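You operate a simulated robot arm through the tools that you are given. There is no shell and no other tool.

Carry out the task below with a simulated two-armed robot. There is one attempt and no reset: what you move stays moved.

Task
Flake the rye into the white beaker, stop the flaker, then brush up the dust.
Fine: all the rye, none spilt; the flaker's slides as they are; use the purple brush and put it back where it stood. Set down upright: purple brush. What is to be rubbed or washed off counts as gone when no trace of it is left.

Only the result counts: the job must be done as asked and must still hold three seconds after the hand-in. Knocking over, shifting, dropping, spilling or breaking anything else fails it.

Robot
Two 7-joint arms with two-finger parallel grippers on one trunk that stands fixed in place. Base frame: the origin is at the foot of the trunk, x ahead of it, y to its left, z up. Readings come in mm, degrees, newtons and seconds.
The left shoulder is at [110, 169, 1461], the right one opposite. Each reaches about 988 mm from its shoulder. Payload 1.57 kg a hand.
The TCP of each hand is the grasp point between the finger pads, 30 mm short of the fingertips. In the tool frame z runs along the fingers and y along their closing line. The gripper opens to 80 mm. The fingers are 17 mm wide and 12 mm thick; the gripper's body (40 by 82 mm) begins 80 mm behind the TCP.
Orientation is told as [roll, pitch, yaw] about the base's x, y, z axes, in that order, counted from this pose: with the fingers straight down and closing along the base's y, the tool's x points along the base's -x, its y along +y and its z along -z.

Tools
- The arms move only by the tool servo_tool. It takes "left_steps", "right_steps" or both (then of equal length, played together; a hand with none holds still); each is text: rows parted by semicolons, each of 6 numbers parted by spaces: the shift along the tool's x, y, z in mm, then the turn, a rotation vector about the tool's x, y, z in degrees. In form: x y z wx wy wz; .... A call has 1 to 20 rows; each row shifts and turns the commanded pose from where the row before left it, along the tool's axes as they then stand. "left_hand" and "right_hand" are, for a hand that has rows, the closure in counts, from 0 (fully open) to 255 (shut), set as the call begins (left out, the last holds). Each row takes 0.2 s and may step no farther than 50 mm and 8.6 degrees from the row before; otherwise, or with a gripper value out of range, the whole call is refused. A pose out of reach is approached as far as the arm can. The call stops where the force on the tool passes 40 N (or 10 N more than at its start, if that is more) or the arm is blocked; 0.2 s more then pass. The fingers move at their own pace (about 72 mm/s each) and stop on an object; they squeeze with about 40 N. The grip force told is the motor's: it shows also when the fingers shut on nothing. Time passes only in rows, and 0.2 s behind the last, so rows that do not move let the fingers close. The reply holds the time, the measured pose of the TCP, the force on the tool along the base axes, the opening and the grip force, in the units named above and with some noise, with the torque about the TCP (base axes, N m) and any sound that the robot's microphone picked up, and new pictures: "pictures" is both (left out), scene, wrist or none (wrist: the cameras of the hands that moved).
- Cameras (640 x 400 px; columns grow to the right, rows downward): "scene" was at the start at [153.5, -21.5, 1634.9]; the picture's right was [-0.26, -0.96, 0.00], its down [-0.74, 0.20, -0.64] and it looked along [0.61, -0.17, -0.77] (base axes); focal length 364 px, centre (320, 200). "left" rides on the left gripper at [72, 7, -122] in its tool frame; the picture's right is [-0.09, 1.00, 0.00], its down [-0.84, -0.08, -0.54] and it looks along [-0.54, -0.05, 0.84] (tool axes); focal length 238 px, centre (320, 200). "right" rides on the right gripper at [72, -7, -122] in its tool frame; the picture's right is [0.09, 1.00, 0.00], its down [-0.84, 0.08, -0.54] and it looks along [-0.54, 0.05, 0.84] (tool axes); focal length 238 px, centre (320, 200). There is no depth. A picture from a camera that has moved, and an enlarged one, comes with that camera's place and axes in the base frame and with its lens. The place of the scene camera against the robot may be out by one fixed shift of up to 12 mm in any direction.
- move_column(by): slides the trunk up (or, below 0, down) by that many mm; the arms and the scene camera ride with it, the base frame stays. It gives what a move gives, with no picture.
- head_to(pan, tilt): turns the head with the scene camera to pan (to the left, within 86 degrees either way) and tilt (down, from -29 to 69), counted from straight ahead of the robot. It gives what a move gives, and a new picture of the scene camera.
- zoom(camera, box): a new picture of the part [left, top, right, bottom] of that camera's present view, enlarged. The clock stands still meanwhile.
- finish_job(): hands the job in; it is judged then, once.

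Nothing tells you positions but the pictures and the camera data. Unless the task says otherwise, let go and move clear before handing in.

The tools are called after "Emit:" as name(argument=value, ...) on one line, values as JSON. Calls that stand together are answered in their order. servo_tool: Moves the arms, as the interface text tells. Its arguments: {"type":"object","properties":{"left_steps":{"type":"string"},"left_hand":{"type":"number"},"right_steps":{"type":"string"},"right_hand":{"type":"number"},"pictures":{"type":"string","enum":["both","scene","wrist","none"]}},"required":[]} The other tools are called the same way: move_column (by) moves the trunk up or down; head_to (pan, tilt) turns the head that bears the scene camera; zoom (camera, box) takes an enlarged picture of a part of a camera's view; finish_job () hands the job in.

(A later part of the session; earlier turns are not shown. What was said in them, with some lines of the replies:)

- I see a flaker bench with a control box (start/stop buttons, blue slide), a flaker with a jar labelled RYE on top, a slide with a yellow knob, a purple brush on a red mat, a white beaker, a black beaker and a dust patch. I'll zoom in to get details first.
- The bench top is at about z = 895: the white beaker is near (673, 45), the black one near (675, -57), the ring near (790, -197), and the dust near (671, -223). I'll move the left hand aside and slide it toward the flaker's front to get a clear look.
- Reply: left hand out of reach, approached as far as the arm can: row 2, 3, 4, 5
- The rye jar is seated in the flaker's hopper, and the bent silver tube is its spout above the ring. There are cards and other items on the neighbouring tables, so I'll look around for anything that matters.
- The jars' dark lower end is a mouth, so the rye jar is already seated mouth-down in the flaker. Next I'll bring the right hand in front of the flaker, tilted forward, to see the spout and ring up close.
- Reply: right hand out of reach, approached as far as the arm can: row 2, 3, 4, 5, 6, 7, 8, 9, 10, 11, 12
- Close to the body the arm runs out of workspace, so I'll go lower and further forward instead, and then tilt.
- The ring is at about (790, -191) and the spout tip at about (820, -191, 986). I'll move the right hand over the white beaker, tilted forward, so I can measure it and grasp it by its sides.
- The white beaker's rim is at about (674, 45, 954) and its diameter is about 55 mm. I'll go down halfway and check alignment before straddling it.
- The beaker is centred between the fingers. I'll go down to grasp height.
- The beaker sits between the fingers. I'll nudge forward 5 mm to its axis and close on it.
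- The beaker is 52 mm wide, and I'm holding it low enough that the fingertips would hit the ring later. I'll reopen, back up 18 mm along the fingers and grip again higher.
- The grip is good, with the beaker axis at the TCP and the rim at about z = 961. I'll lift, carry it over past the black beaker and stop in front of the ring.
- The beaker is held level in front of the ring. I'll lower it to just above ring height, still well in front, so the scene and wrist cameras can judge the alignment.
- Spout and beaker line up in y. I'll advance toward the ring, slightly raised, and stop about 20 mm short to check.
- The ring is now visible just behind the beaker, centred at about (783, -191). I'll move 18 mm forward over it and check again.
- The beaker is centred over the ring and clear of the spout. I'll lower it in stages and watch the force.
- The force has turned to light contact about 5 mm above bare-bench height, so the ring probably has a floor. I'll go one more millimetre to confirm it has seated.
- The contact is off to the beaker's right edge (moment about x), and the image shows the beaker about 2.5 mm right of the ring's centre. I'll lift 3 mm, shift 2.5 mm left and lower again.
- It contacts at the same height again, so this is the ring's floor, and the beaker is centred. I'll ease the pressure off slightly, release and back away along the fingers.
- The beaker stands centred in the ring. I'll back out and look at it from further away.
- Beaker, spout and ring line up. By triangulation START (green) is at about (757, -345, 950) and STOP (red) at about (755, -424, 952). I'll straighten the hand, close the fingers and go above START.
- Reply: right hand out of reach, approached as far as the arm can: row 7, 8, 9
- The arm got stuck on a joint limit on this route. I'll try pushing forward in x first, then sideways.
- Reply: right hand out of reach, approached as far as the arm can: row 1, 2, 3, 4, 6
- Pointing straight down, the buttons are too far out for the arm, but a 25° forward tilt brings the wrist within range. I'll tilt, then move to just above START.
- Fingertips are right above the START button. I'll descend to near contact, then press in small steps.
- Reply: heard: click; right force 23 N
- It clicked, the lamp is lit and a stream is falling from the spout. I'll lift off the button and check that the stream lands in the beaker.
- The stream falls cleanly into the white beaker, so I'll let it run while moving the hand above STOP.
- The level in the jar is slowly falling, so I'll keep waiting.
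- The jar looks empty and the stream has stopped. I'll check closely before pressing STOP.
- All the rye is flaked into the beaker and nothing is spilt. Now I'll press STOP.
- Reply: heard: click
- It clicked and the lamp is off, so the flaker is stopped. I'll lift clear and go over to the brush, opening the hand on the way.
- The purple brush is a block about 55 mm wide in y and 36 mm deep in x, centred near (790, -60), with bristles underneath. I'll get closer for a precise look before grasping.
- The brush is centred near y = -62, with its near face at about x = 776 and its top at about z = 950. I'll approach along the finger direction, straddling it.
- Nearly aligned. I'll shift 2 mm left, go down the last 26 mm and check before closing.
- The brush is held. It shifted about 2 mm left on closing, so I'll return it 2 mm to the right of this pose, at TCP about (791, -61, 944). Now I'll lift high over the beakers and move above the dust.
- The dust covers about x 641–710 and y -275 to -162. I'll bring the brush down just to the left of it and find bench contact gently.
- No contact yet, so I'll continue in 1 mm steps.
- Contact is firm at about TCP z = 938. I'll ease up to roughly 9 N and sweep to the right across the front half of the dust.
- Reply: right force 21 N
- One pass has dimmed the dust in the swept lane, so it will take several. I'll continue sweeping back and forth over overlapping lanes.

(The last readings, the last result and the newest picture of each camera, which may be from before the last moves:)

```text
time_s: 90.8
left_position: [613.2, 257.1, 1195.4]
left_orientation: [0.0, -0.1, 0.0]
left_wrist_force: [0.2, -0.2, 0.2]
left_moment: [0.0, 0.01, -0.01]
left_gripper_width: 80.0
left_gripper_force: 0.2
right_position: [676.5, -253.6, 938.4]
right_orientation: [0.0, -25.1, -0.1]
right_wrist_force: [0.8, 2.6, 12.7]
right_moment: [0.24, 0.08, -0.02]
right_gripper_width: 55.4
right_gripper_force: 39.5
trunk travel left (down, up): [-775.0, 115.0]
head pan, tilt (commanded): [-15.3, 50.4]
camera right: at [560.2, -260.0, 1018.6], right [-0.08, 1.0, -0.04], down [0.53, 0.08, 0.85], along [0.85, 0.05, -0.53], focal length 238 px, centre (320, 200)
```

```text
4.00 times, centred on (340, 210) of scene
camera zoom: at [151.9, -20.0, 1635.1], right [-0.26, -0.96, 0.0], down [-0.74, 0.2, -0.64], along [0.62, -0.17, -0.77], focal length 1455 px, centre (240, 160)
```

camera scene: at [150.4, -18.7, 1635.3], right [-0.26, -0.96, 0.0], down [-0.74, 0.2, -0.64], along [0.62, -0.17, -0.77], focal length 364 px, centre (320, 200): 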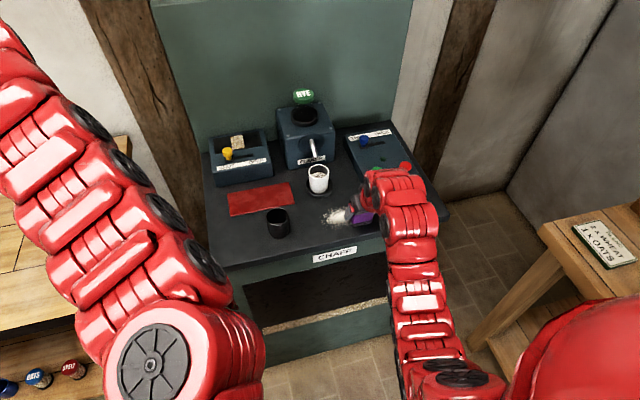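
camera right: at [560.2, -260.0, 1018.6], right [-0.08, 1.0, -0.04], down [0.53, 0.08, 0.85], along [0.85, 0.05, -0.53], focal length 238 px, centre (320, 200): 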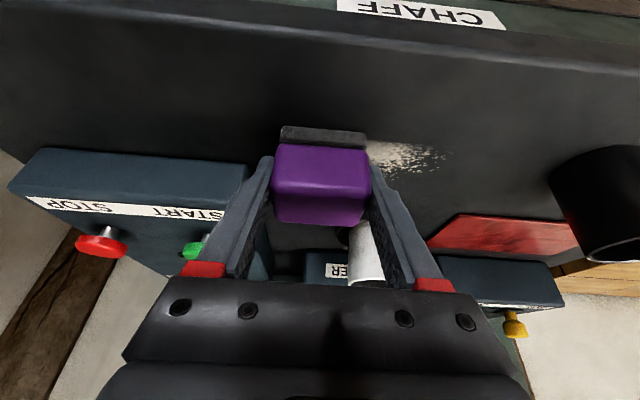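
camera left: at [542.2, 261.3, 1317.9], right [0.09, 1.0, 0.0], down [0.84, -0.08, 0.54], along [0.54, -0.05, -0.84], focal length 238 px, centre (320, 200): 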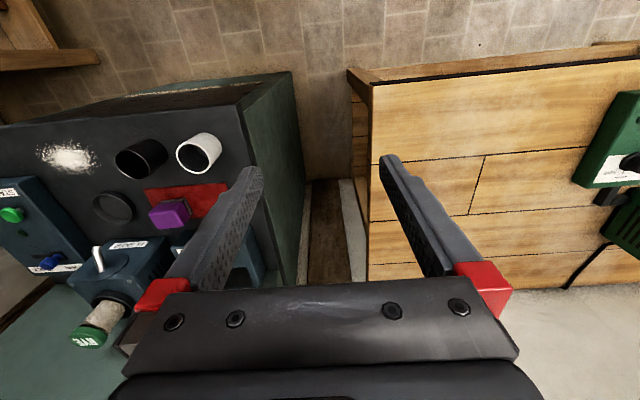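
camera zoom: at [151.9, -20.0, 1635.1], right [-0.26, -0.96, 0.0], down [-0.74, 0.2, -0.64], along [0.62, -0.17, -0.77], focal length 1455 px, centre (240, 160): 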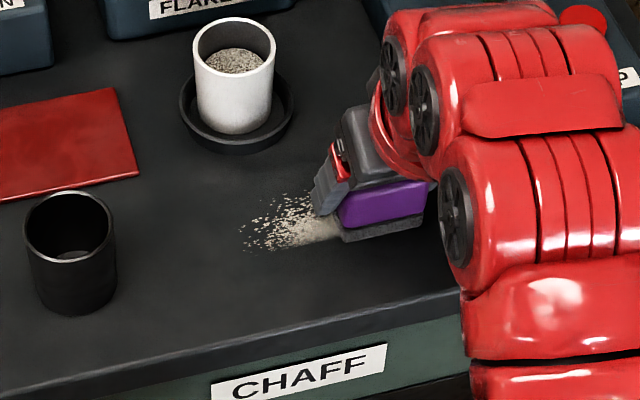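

The near part is clean and the middle is fading. I'll continue with the middle and rear lanes.

Emit:
servo_tool(right_steps="0 13.6 0 0 0 0; 0 13.6 0 0 0 0; 0 13.6 0 0 0 0; 0 13.6 0 0 0 0; 0 13.6 0 0 0 0; 0 13.6 0 0 0 0; 0 13.6 0 0 0 0; 0 13.6 0 0 0 0; -14.5 0 6.8 0 0 0; 0 -13.6 0 0 0 0; 0 -13.6 0 0 0 0; 0 -13.6 0 0 0 0; 0 -13.6 0 0 0 0; 0 -13.6 0 0 0 0; 0 -13.6 0 0 0 0; 0 -13.6 0 0 0 0; 0 -13.6 0 0 0 0; 0 0 0 0 0 0", pictures="wrist")

Emit:
zoom(camera="scene", box=[280, 160, 400, 260])

```text
time_s: 94.6
left_position: [613.9, 256.0, 1195.7]
left_orientation: [0.0, -0.1, 0.1]
left_wrist_force: [-0.1, -0.2, -0.7]
left_moment: [-0.01, 0.0, 0.02]
left_gripper_width: 80.1
left_gripper_force: 0.0
right_position: [692.7, -254.3, 938.9]
right_orientation: [-0.1, -25.0, 0.1]
right_wrist_force: [-0.5, 0.3, 3.2]
right_moment: [0.05, -0.09, 0.05]
right_gripper_width: 55.5
right_gripper_force: 40.4
trunk travel left (down, up): [-775.0, 115.0]
head pan, tilt (commanded): [-15.3, 50.4]
camera right: at [576.5, -261.4, 1018.9], right [-0.08, 1.0, -0.04], down [0.53, 0.08, 0.84], along [0.84, 0.05, -0.53], focal length 238 px, centre (320, 200)
```

right: 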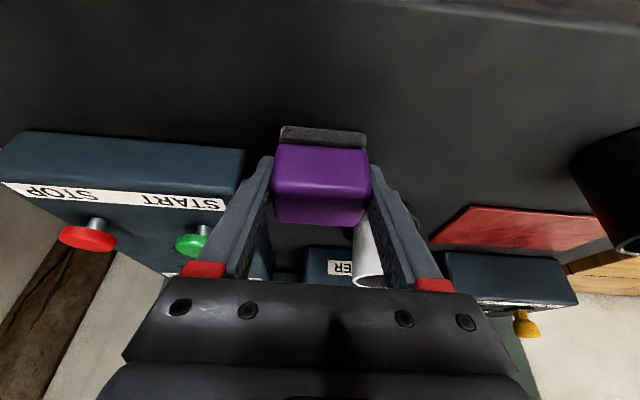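

```text
4.00 times, centred on (340, 210) of scene
camera zoom: at [152.9, -20.8, 1635.0], right [-0.26, -0.96, 0.0], down [-0.74, 0.2, -0.64], along [0.61, -0.17, -0.77], focal length 1455 px, centre (240, 160)
```

zoom: 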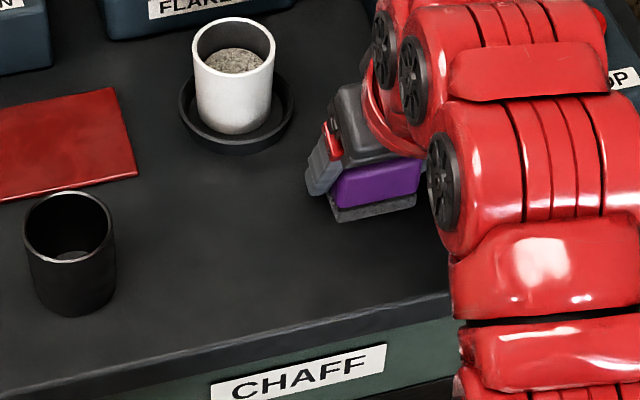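

The patch looks clear now. I'll check closely for faint traces.

Emit:
zoom(camera="scene", box=[310, 195, 370, 240])

Emit:
zoom(camera="right", box=[200, 60, 480, 200])

```text
8.89 times, centred on (340, 218) of scene
camera zoom: at [152.9, -20.8, 1635.0], right [-0.26, -0.96, 0.0], down [-0.74, 0.2, -0.64], along [0.61, -0.17, -0.77], focal length 3232 px, centre (142, 44)
```

zoom: 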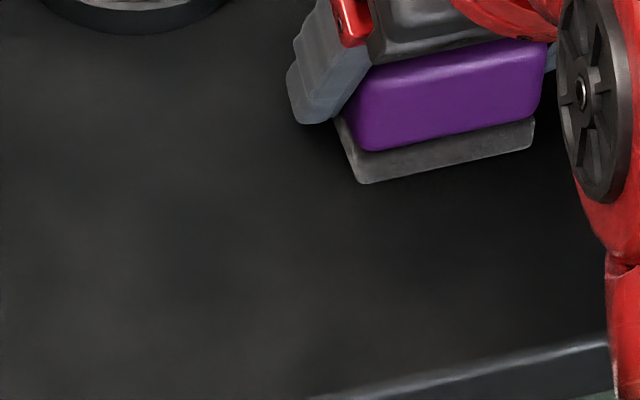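

```text
2.29 times, centred on (340, 130) of right
camera zoom: at [576.5, -261.4, 1018.9], right [-0.08, 1.0, -0.04], down [0.53, 0.08, 0.84], along [0.84, 0.05, -0.53], focal length 545 px, centre (274, 360)
```

zoom: 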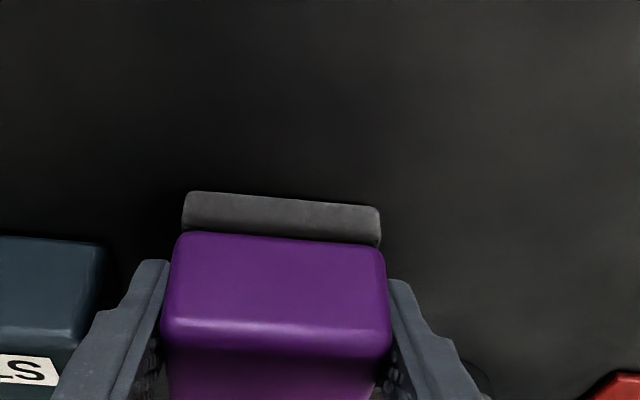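

It looks clean, but I'll do a second round over all lanes, pressing slightly firmer, so that no trace remains.

Emit:
servo_tool(right_steps="0.3 0 0.65 0 0 0; 0 13.6 0 0 0 0; 0 13.6 0 0 0 0; 0 13.6 0 0 0 0; 0 13.6 0 0 0 0; 0 13.6 0 0 0 0; 0 13.6 0 0 0 0; 0 13.6 0 0 0 0; 0 13.6 0 0 0 0; 22.7 0 -10.6 0 0 0; 0 -13.6 0 0 0 0; 0 -13.6 0 0 0 0; 0 -13.6 0 0 0 0; 0 -13.6 0 0 0 0; 0 -13.6 0 0 0 0; 0 -13.6 0 0 0 0; 0 -13.6 0 0 0 0; 0 -13.6 0 0 0 0; 0 0 0 0 0 0", pictures="none")

Emit:
servo_tool(right_steps="18.1 0 -8.5 0 0 0; 0 -8 0 0 0 0; 0 14 0 0 0 0; 0 14 0 0 0 0; 0 14 0 0 0 0; 0 14 0 0 0 0; 0 14 0 0 0 0; 0 14 0 0 0 0; 0 14 0 0 0 0; 0 14 0 0 0 0; 0 0 0 0 0 0", pictures="wrist")

Emit:
zoom(camera="scene", box=[290, 180, 410, 260])

```text
time_s: 98.6
left_position: [611.9, 257.6, 1197.0]
left_orientation: [0.0, -0.2, 0.1]
left_wrist_force: [0.5, 0.3, -0.9]
left_moment: [0.01, 0.02, 0.03]
left_gripper_width: 80.0
left_gripper_force: 0.1
right_position: [665.8, -254.0, 936.7]
right_orientation: [-0.1, -25.1, 0.1]
right_wrist_force: [-0.8, 7.6, 21.8]
right_moment: [0.38, 0.12, 0.06]
right_gripper_width: 55.4
right_gripper_force: 40.1
trunk travel left (down, up): [-775.0, 115.0]
head pan, tilt (commanded): [-15.3, 50.4]
```

```text
time_s: 101.0
left_position: [612.9, 256.2, 1195.9]
left_orientation: [0.0, -0.3, 0.0]
left_wrist_force: [-0.1, 0.0, -0.2]
left_moment: [0.02, -0.06, -0.02]
left_gripper_width: 80.0
left_gripper_force: 0.0
right_position: [647.2, -150.6, 937.6]
right_orientation: [0.2, -25.2, 0.0]
right_wrist_force: [-0.3, -7.0, 22.1]
right_moment: [-0.33, 0.14, -0.04]
right_gripper_width: 55.4
right_gripper_force: 39.5
trunk travel left (down, up): [-775.0, 115.0]
head pan, tilt (commanded): [-15.3, 50.4]
camera right: at [529.7, -157.3, 1018.2], right [-0.08, 1.0, -0.04], down [0.53, 0.08, 0.85], along [0.85, 0.05, -0.53], focal length 238 px, centre (320, 200)
```

right: 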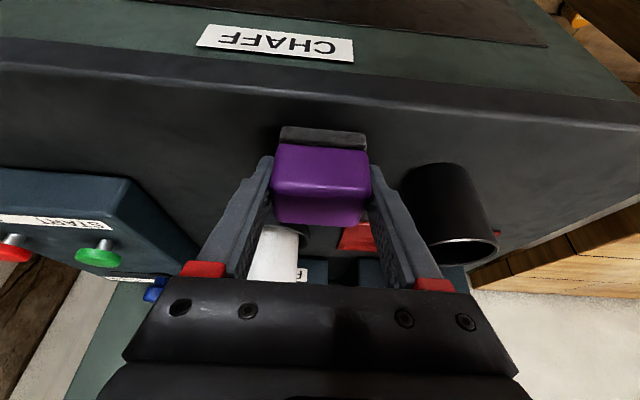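

```text
5.00 times, centred on (350, 220) of scene
camera zoom: at [150.0, -22.1, 1635.3], right [-0.26, -0.96, 0.0], down [-0.74, 0.2, -0.64], along [0.62, -0.17, -0.77], focal length 1818 px, centre (170, 100)
```

zoom: 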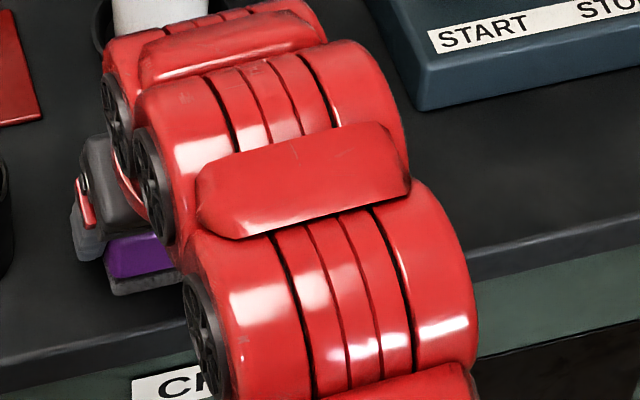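

Lifting the brush to inspect the swept area without obstruction.

Emit:
servo_tool(right_steps="-9.5 0 -20.4 0 0 0; -9.5 0 -20.4 0 0 0; -9.5 0 -20.4 0 0 0; -9.5 0 -20.4 0 0 0; 0 0 0 0 0 0", pictures="wrist")

Emit:
zoom(camera="right", box=[80, 0, 400, 200])

```text
time_s: 102.2
left_position: [614.2, 255.3, 1194.1]
left_orientation: [0.1, 0.0, 0.0]
left_wrist_force: [-0.5, -0.3, -0.1]
left_moment: [0.04, -0.04, -0.04]
left_gripper_width: 80.2
left_gripper_force: 0.0
right_position: [648.2, -149.6, 1027.1]
right_orientation: [0.1, -24.9, 0.0]
right_wrist_force: [0.2, 0.3, -0.6]
right_moment: [-0.03, 0.05, 0.04]
right_gripper_width: 55.3
right_gripper_force: 40.1
trunk travel left (down, up): [-775.0, 115.0]
head pan, tilt (commanded): [-15.3, 50.4]
camera right: at [531.0, -157.6, 1106.6], right [-0.08, 1.0, -0.04], down [0.53, 0.08, 0.84], along [0.84, 0.05, -0.53], focal length 238 px, centre (320, 200)
```

right: 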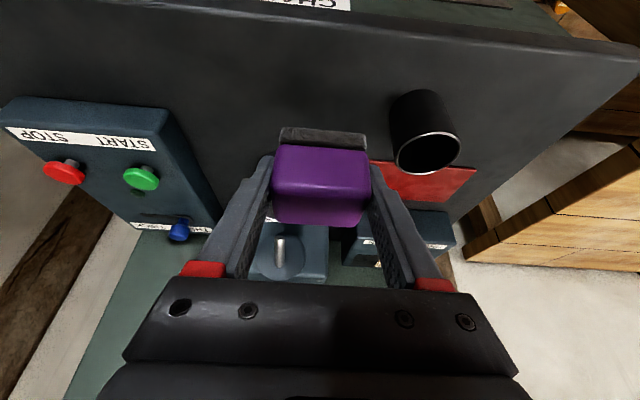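

```text
2.00 times, centred on (240, 100) of right
camera zoom: at [531.0, -157.6, 1106.6], right [-0.08, 1.0, -0.04], down [0.53, 0.08, 0.84], along [0.84, 0.05, -0.53], focal length 477 px, centre (480, 400)
```

zoom: 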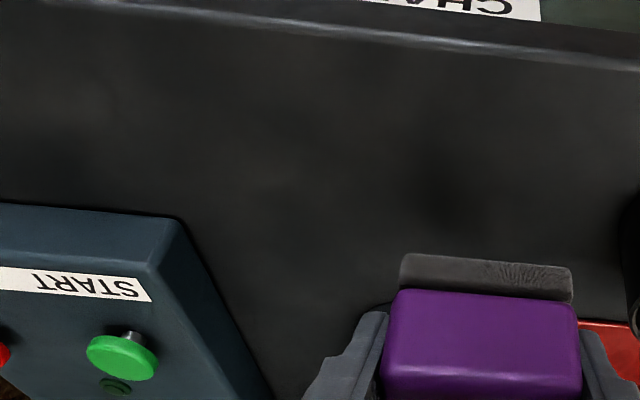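

The area is clean and the brush hasn't moved in the grip. I'll carry it back over its spot on the mat.

Emit:
servo_tool(right_steps="-25.9 17.7 12.1 0 0 0; -25.9 17.7 12.1 0 0 0; -25.9 17.7 12.1 0 0 0; -25.9 17.7 12.1 0 0 0; -25.9 17.7 12.1 0 0 0; 0 0 0 0 0 0", pictures="wrist")

Emit:
zoom(camera="scene", box=[310, 195, 370, 240])

Emit:
zoom(camera="right", box=[220, 80, 420, 260])

```text
time_s: 103.6
left_position: [615.3, 255.9, 1196.1]
left_orientation: [0.1, -0.1, 0.0]
left_wrist_force: [-1.2, -0.5, -0.5]
left_moment: [0.0, 0.03, -0.01]
left_gripper_width: 79.9
left_gripper_force: 0.1
right_position: [791.9, -62.4, 1027.6]
right_orientation: [0.1, -25.0, 0.0]
right_wrist_force: [-0.3, 0.0, -1.1]
right_moment: [-0.01, -0.03, 0.04]
right_gripper_width: 55.4
right_gripper_force: 39.9
trunk travel left (down, up): [-775.0, 115.0]
head pan, tilt (commanded): [-15.3, 50.4]
camera right: at [675.0, -68.9, 1107.8], right [-0.08, 1.0, -0.04], down [0.53, 0.08, 0.85], along [0.84, 0.05, -0.53], focal length 238 px, centre (320, 200)
```

right: 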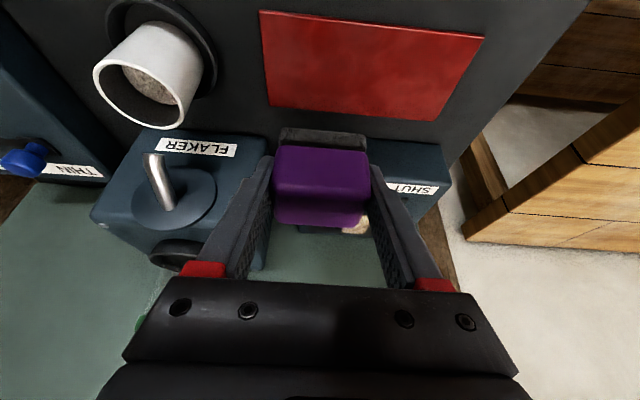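

```text
8.89 times, centred on (340, 218) of scene
camera zoom: at [153.1, -21.7, 1635.0], right [-0.26, -0.96, 0.0], down [-0.74, 0.2, -0.64], along [0.61, -0.17, -0.77], focal length 3232 px, centre (142, 44)
```

zoom: 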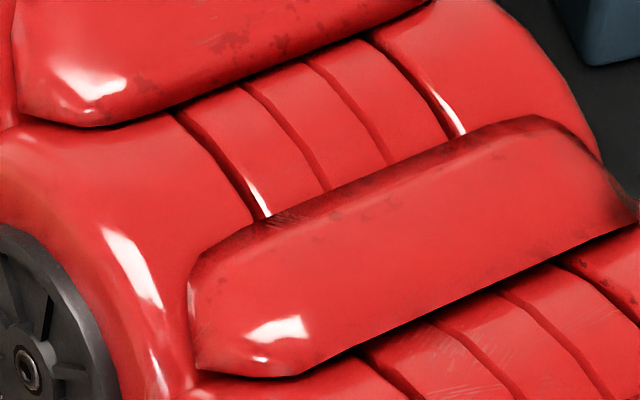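

```text
2.22 times, centred on (320, 170) of right
camera zoom: at [675.0, -68.9, 1107.8], right [-0.08, 1.0, -0.04], down [0.53, 0.08, 0.85], along [0.84, 0.05, -0.53], focal length 530 px, centre (320, 267)
```

zoom: 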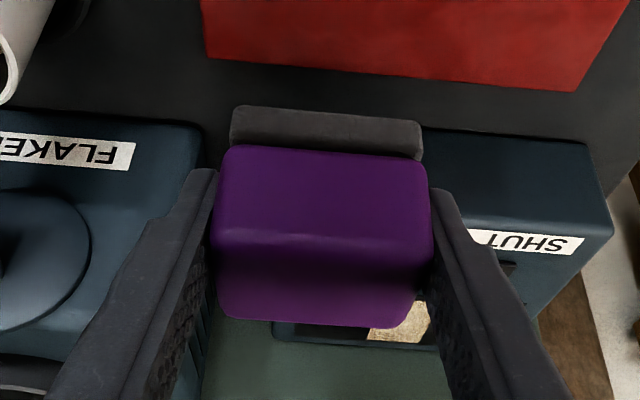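

Emit:
servo_tool(right_steps="7.4 0 15.9 0 0 0; 7.4 0 15.9 0 0 0; 7.4 0 15.9 0 0 0; 7.4 0 15.9 0 0 0; 0 0 0 0 0 0", pictures="wrist")

Emit:
zoom(camera="right", box=[220, 60, 540, 260])

```text
time_s: 104.8
left_position: [615.9, 256.7, 1194.9]
left_orientation: [0.1, 0.0, 0.0]
left_wrist_force: [-0.7, -0.3, -0.9]
left_moment: [0.01, 0.01, -0.02]
left_gripper_width: 80.1
left_gripper_force: 0.0
right_position: [791.3, -61.2, 958.5]
right_orientation: [0.1, -25.0, -0.1]
right_wrist_force: [0.7, -0.4, -1.2]
right_moment: [0.02, 0.0, -0.01]
right_gripper_width: 55.3
right_gripper_force: 39.8
trunk travel left (down, up): [-775.0, 115.0]
head pan, tilt (commanded): [-15.3, 50.4]
camera right: at [675.4, -68.2, 1037.8], right [-0.08, 1.0, -0.04], down [0.53, 0.08, 0.84], along [0.84, 0.05, -0.53], focal length 238 px, centre (320, 200)
```

right: 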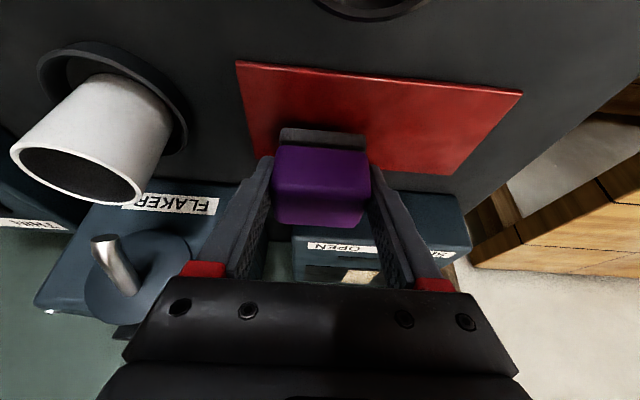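

```text
2.00 times, centred on (380, 160) of right
camera zoom: at [675.4, -68.2, 1037.8], right [-0.08, 1.0, -0.04], down [0.53, 0.08, 0.84], along [0.84, 0.05, -0.53], focal length 477 px, centre (200, 280)
```

zoom: 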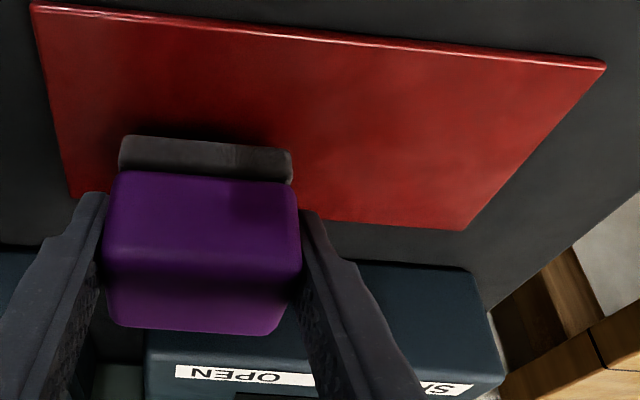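

Emit:
servo_tool(right_steps="2.1 0 4.53 0 0 0; 2.1 0 4.53 0 0 0; 0.63 0 1.36 0 0 0; 0 0 0 0 0 0", pictures="none")

Emit:
servo_tool(right_steps="0.42 0 0.91 0 0 0; 0.42 0 0.91 0 0 0; 0 0 0 0 0 0", pictures="none")

```text
time_s: 105.8
left_position: [614.9, 255.2, 1195.7]
left_orientation: [0.1, 0.0, 0.0]
left_wrist_force: [0.7, 0.7, -0.6]
left_moment: [0.03, 0.0, 0.03]
left_gripper_width: 79.8
left_gripper_force: 0.0
right_position: [792.2, -61.2, 945.4]
right_orientation: [-0.1, -25.0, -0.1]
right_wrist_force: [0.2, 0.1, -0.4]
right_moment: [0.0, 0.0, -0.01]
right_gripper_width: 55.6
right_gripper_force: 40.3
trunk travel left (down, up): [-775.0, 115.0]
head pan, tilt (commanded): [-15.3, 50.4]
```

```text
time_s: 106.6
left_position: [615.3, 256.8, 1195.3]
left_orientation: [0.1, 0.0, -0.1]
left_wrist_force: [-0.2, 0.3, -0.3]
left_moment: [-0.01, 0.01, 0.02]
left_gripper_width: 80.3
left_gripper_force: 0.1
right_position: [791.2, -61.1, 942.7]
right_orientation: [-0.1, -25.0, 0.0]
right_wrist_force: [0.3, -0.4, -1.3]
right_moment: [0.0, 0.02, 0.02]
right_gripper_width: 55.4
right_gripper_force: 39.8
trunk travel left (down, up): [-775.0, 115.0]
head pan, tilt (commanded): [-15.3, 50.4]
```

Emit:
servo_tool(right_steps="0.42 0 0.91 0 0 0; 0 0 0 0 0 0", pictures="none")

Emit:
servo_tool(right_steps="0.42 0 0.91 0 0 0; 0 0 0 0 0 0", pictures="none")

```text
time_s: 107.2
left_position: [614.6, 257.1, 1195.5]
left_orientation: [0.1, -0.1, 0.0]
left_wrist_force: [0.2, -0.7, 0.4]
left_moment: [-0.01, -0.01, 0.02]
left_gripper_width: 80.2
left_gripper_force: 0.1
right_position: [793.1, -61.1, 942.5]
right_orientation: [-0.1, -25.2, 0.0]
right_wrist_force: [1.3, 0.2, 2.4]
right_moment: [0.02, 0.0, -0.02]
right_gripper_width: 55.6
right_gripper_force: 39.8
trunk travel left (down, up): [-775.0, 115.0]
head pan, tilt (commanded): [-15.3, 50.4]
```

```text
time_s: 107.8
left_position: [613.7, 257.4, 1195.6]
left_orientation: [0.0, -0.1, 0.0]
left_wrist_force: [-0.1, 0.2, -0.3]
left_moment: [-0.03, -0.01, 0.03]
left_gripper_width: 80.1
left_gripper_force: 0.1
right_position: [791.4, -61.1, 942.9]
right_orientation: [-0.1, -25.2, 0.0]
right_wrist_force: [2.3, 0.1, 9.0]
right_moment: [-0.04, 0.06, 0.0]
right_gripper_width: 55.5
right_gripper_force: 40.0
trunk travel left (down, up): [-775.0, 115.0]
head pan, tilt (commanded): [-15.3, 50.4]
```

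The brush is down on the mat with even contact. I'll ease off slightly, open and check.

Emit:
servo_tool(right_steps="-0.3 0 -0.65 0 0 0; 0 0 0 0 0 0", pictures="none")

Emit:
servo_tool(right_steps="0 0 0 0 0 0; 0 0 0 0 0 0; 0 0 0 0 0 0", right_hand=0, pictures="wrist")

Emit:
zoom(camera="right", box=[220, 80, 420, 260])

```text
time_s: 108.4
left_position: [615.4, 255.9, 1195.8]
left_orientation: [0.1, 0.0, 0.0]
left_wrist_force: [-0.2, 0.4, -1.0]
left_moment: [0.03, 0.04, -0.02]
left_gripper_width: 80.1
left_gripper_force: 0.0
right_position: [791.1, -60.9, 942.8]
right_orientation: [0.0, -25.0, 0.0]
right_wrist_force: [3.6, 1.4, 7.8]
right_moment: [0.05, -0.14, -0.04]
right_gripper_width: 55.7
right_gripper_force: 40.3
trunk travel left (down, up): [-775.0, 115.0]
head pan, tilt (commanded): [-15.3, 50.4]
```

```text
time_s: 109.2
left_position: [614.9, 256.9, 1193.4]
left_orientation: [0.1, 0.0, -0.1]
left_wrist_force: [-0.7, -0.4, 0.4]
left_moment: [0.02, 0.0, -0.02]
left_gripper_width: 79.9
left_gripper_force: 0.1
right_position: [791.2, -61.0, 942.1]
right_orientation: [0.0, -25.0, 0.1]
right_wrist_force: [-0.5, 0.6, 0.5]
right_moment: [-0.03, 0.01, 0.0]
right_gripper_width: 80.1
right_gripper_force: 0.0
trunk travel left (down, up): [-775.0, 115.0]
head pan, tilt (commanded): [-15.3, 50.4]
camera right: at [675.1, -68.7, 1022.7], right [-0.08, 1.0, -0.04], down [0.53, 0.08, 0.84], along [0.84, 0.05, -0.53], focal length 238 px, centre (320, 200)
```

right: 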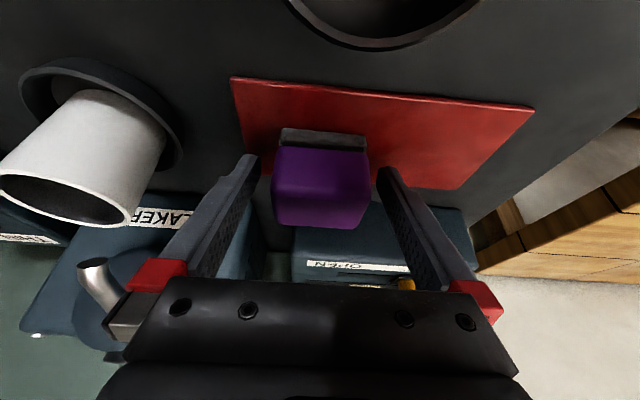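

```text
2.22 times, centred on (320, 170) of right
camera zoom: at [675.1, -68.7, 1022.7], right [-0.08, 1.0, -0.04], down [0.53, 0.08, 0.84], along [0.84, 0.05, -0.53], focal length 530 px, centre (320, 267)
```

zoom: 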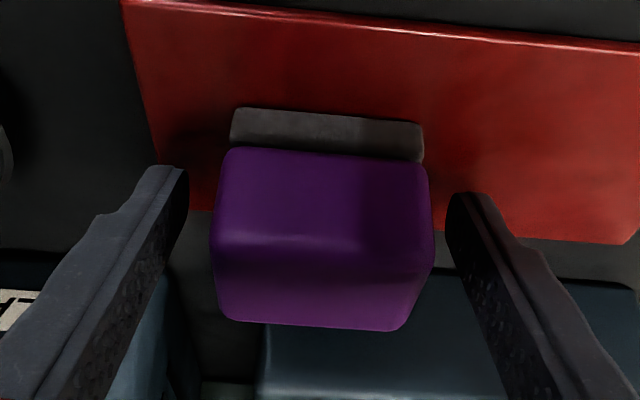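

The brush stands back on its spot, within a millimetre or so of where it was. I'll back the hand out and move clear.

Emit:
servo_tool(right_steps="0 0 -20 0 0 0; 0 0 -22 0 0 0; 0 0 -25 0 0 0; 0 0 -30 0 0 0; 0 0 -30 0 0 0; 0 0 0 0 0 0", right_hand=0, pictures="wrist")

Emit:
servo_tool(right_steps="5 -42 -8 0 0 0; 5 -42 -8 0 0 0; 5 -42 -8 0 0 0; 5 -42 -8 0 0 0; 5 -42 -8 0 0 0; 5 -42 -8 0 0 0; 5 -42 -8 0 0 0; 5 -42 -8 0 0 0; 5 -42 -8 0 0 0; 0 0 0 0 0 0", pictures="both")

Emit:
zoom(camera="scene", box=[200, 70, 360, 170])

Emit:
zoom(camera="scene", box=[200, 160, 380, 270])

Emit:
zoom(camera="scene", box=[310, 195, 370, 240])

```text
time_s: 110.6
left_position: [615.6, 255.1, 1196.0]
left_orientation: [0.1, 0.0, 0.1]
left_wrist_force: [0.5, -0.5, -0.3]
left_moment: [0.01, -0.02, -0.05]
left_gripper_width: 80.3
left_gripper_force: 0.3
right_position: [737.1, -62.1, 1057.8]
right_orientation: [0.1, -25.0, 0.0]
right_wrist_force: [1.4, 0.1, 0.3]
right_moment: [-0.01, 0.01, 0.01]
right_gripper_width: 79.9
right_gripper_force: 0.1
trunk travel left (down, up): [-775.0, 115.0]
head pan, tilt (commanded): [-15.3, 50.4]
camera right: at [620.4, -69.4, 1138.4], right [-0.08, 1.0, -0.04], down [0.53, 0.08, 0.84], along [0.84, 0.05, -0.53], focal length 238 px, centre (320, 200)
```

right: 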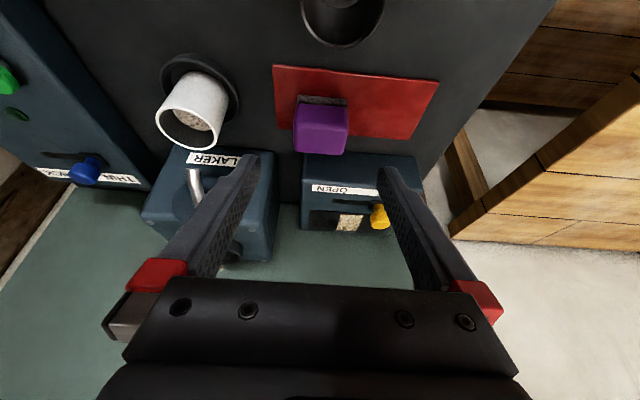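

```text
time_s: 112.8
left_position: [614.6, 256.4, 1194.9]
left_orientation: [0.0, 0.1, 0.0]
left_wrist_force: [-0.7, 0.1, 0.5]
left_moment: [0.01, 0.01, -0.02]
left_gripper_width: 79.9
left_gripper_force: 0.0
right_position: [669.0, -439.7, 1105.3]
right_orientation: [0.0, -25.0, 0.1]
right_wrist_force: [0.3, 0.4, -0.6]
right_moment: [-0.07, -0.02, 0.01]
right_gripper_width: 80.3
right_gripper_force: 0.0
trunk travel left (down, up): [-775.0, 115.0]
head pan, tilt (commanded): [-15.3, 50.4]
camera scene: at [153.6, -20.6, 1634.9], right [-0.26, -0.96, 0.0], down [-0.74, 0.2, -0.64], along [0.61, -0.17, -0.77], focal length 364 px, centre (320, 200)
camera right: at [552.0, -446.4, 1184.4], right [-0.08, 1.0, -0.04], down [0.53, 0.08, 0.85], along [0.84, 0.05, -0.53], focal length 238 px, centre (320, 200)
```

scene: 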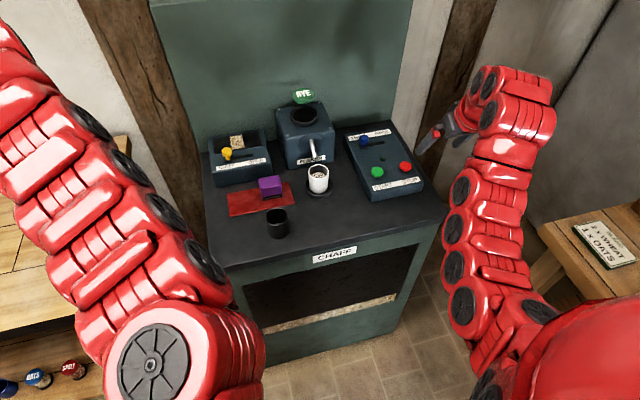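
right: 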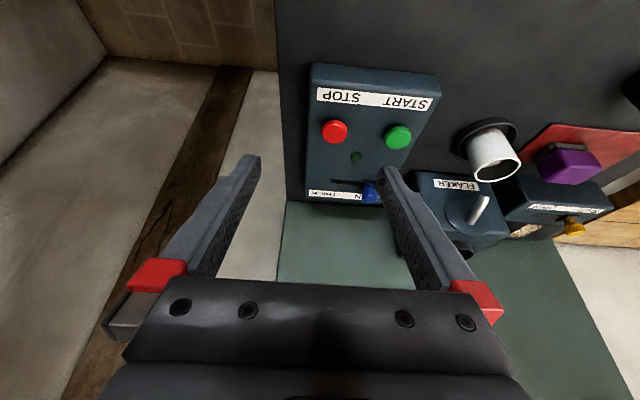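

```text
4.00 times, centred on (280, 120) of scene
camera zoom: at [153.6, -20.6, 1634.9], right [-0.26, -0.96, 0.0], down [-0.74, 0.2, -0.64], along [0.61, -0.17, -0.77], focal length 1455 px, centre (480, 520)
```

zoom: 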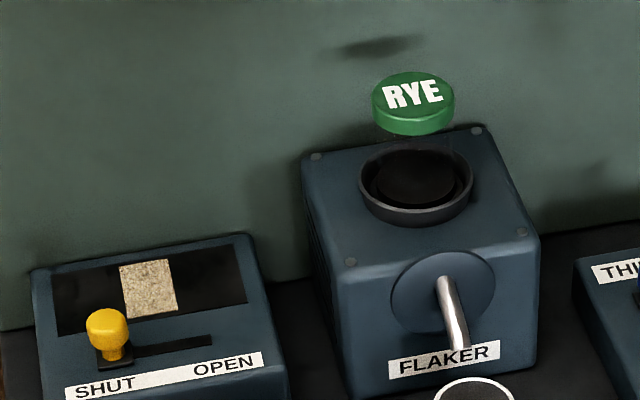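

```text
3.56 times, centred on (290, 215) of scene
camera zoom: at [153.6, -20.6, 1634.9], right [-0.26, -0.96, 0.0], down [-0.74, 0.2, -0.64], along [0.61, -0.17, -0.77], focal length 1293 px, centre (427, 147)
```

zoom: 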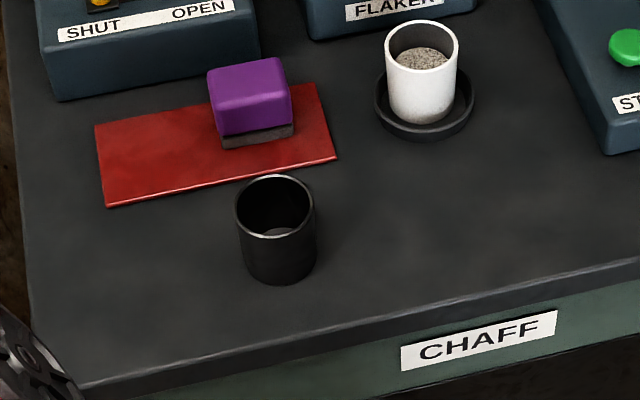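

```text
8.89 times, centred on (340, 218) of scene
camera zoom: at [153.6, -20.6, 1634.9], right [-0.26, -0.96, 0.0], down [-0.74, 0.2, -0.64], along [0.61, -0.17, -0.77], focal length 3232 px, centre (142, 44)
```

zoom: 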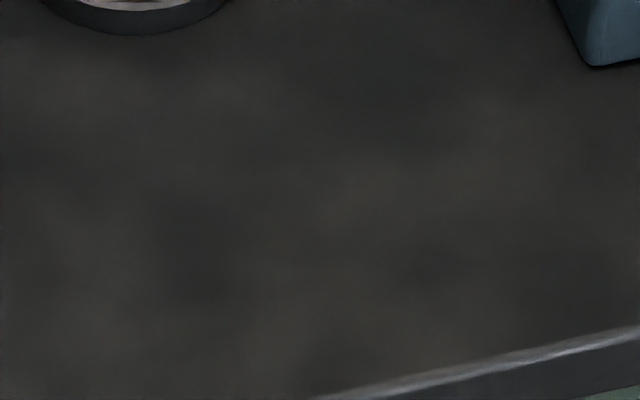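

Brush, beakers, mat and slides all look right, and the dust is gone. One last look at the control box before handing in.

Emit:
zoom(camera="scene", box=[330, 110, 450, 210])

Emit:
zoom(camera="scene", box=[295, 145, 345, 205])

```text
4.00 times, centred on (390, 160) of scene
camera zoom: at [153.6, -20.6, 1634.9], right [-0.26, -0.96, 0.0], down [-0.74, 0.2, -0.64], along [0.61, -0.17, -0.77], focal length 1455 px, centre (40, 360)
```

zoom: 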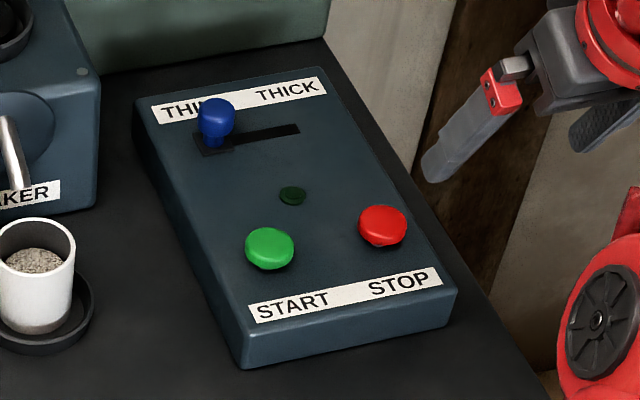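

```text
6.67 times, centred on (320, 175) of scene
camera zoom: at [153.6, -20.6, 1634.9], right [-0.26, -0.96, 0.0], down [-0.74, 0.2, -0.64], along [0.61, -0.17, -0.77], focal length 2424 px, centre (320, 367)
```

zoom: 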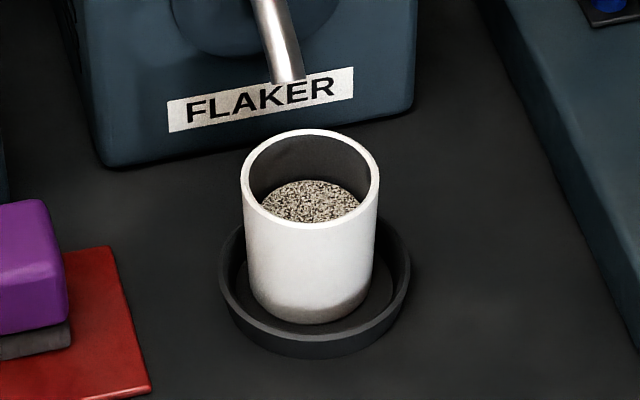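

The lamp is off, both slides are as they were, and all the rye is in the white beaker with none spilt. The dust is gone, the brush is upright on its spot and the hands are clear, so I'm handing in.

Emit:
finish_job()

```text
The job is handed in.
```

The job is done and handed in. All the rye is flaked into the white beaker and the flaker is stopped. The dust is brushed up with the purple brush.

- **Rye:** the jar is empty and I saw nothing spilt. The white beaker is standing in the ring under the spout.
- **Flaker:** STOP clicked and the lamp went out. Both slides are where they were, on SHUT and THIN.
- **Dust:** I swept the patch twice and saw no trace left in the close-up pictures.
- **Brush:** it is upright on the red mat, about 2 mm from where it first stood and turned by about a degree.

Both hands are empty and clear of the bench, and nothing else was moved.
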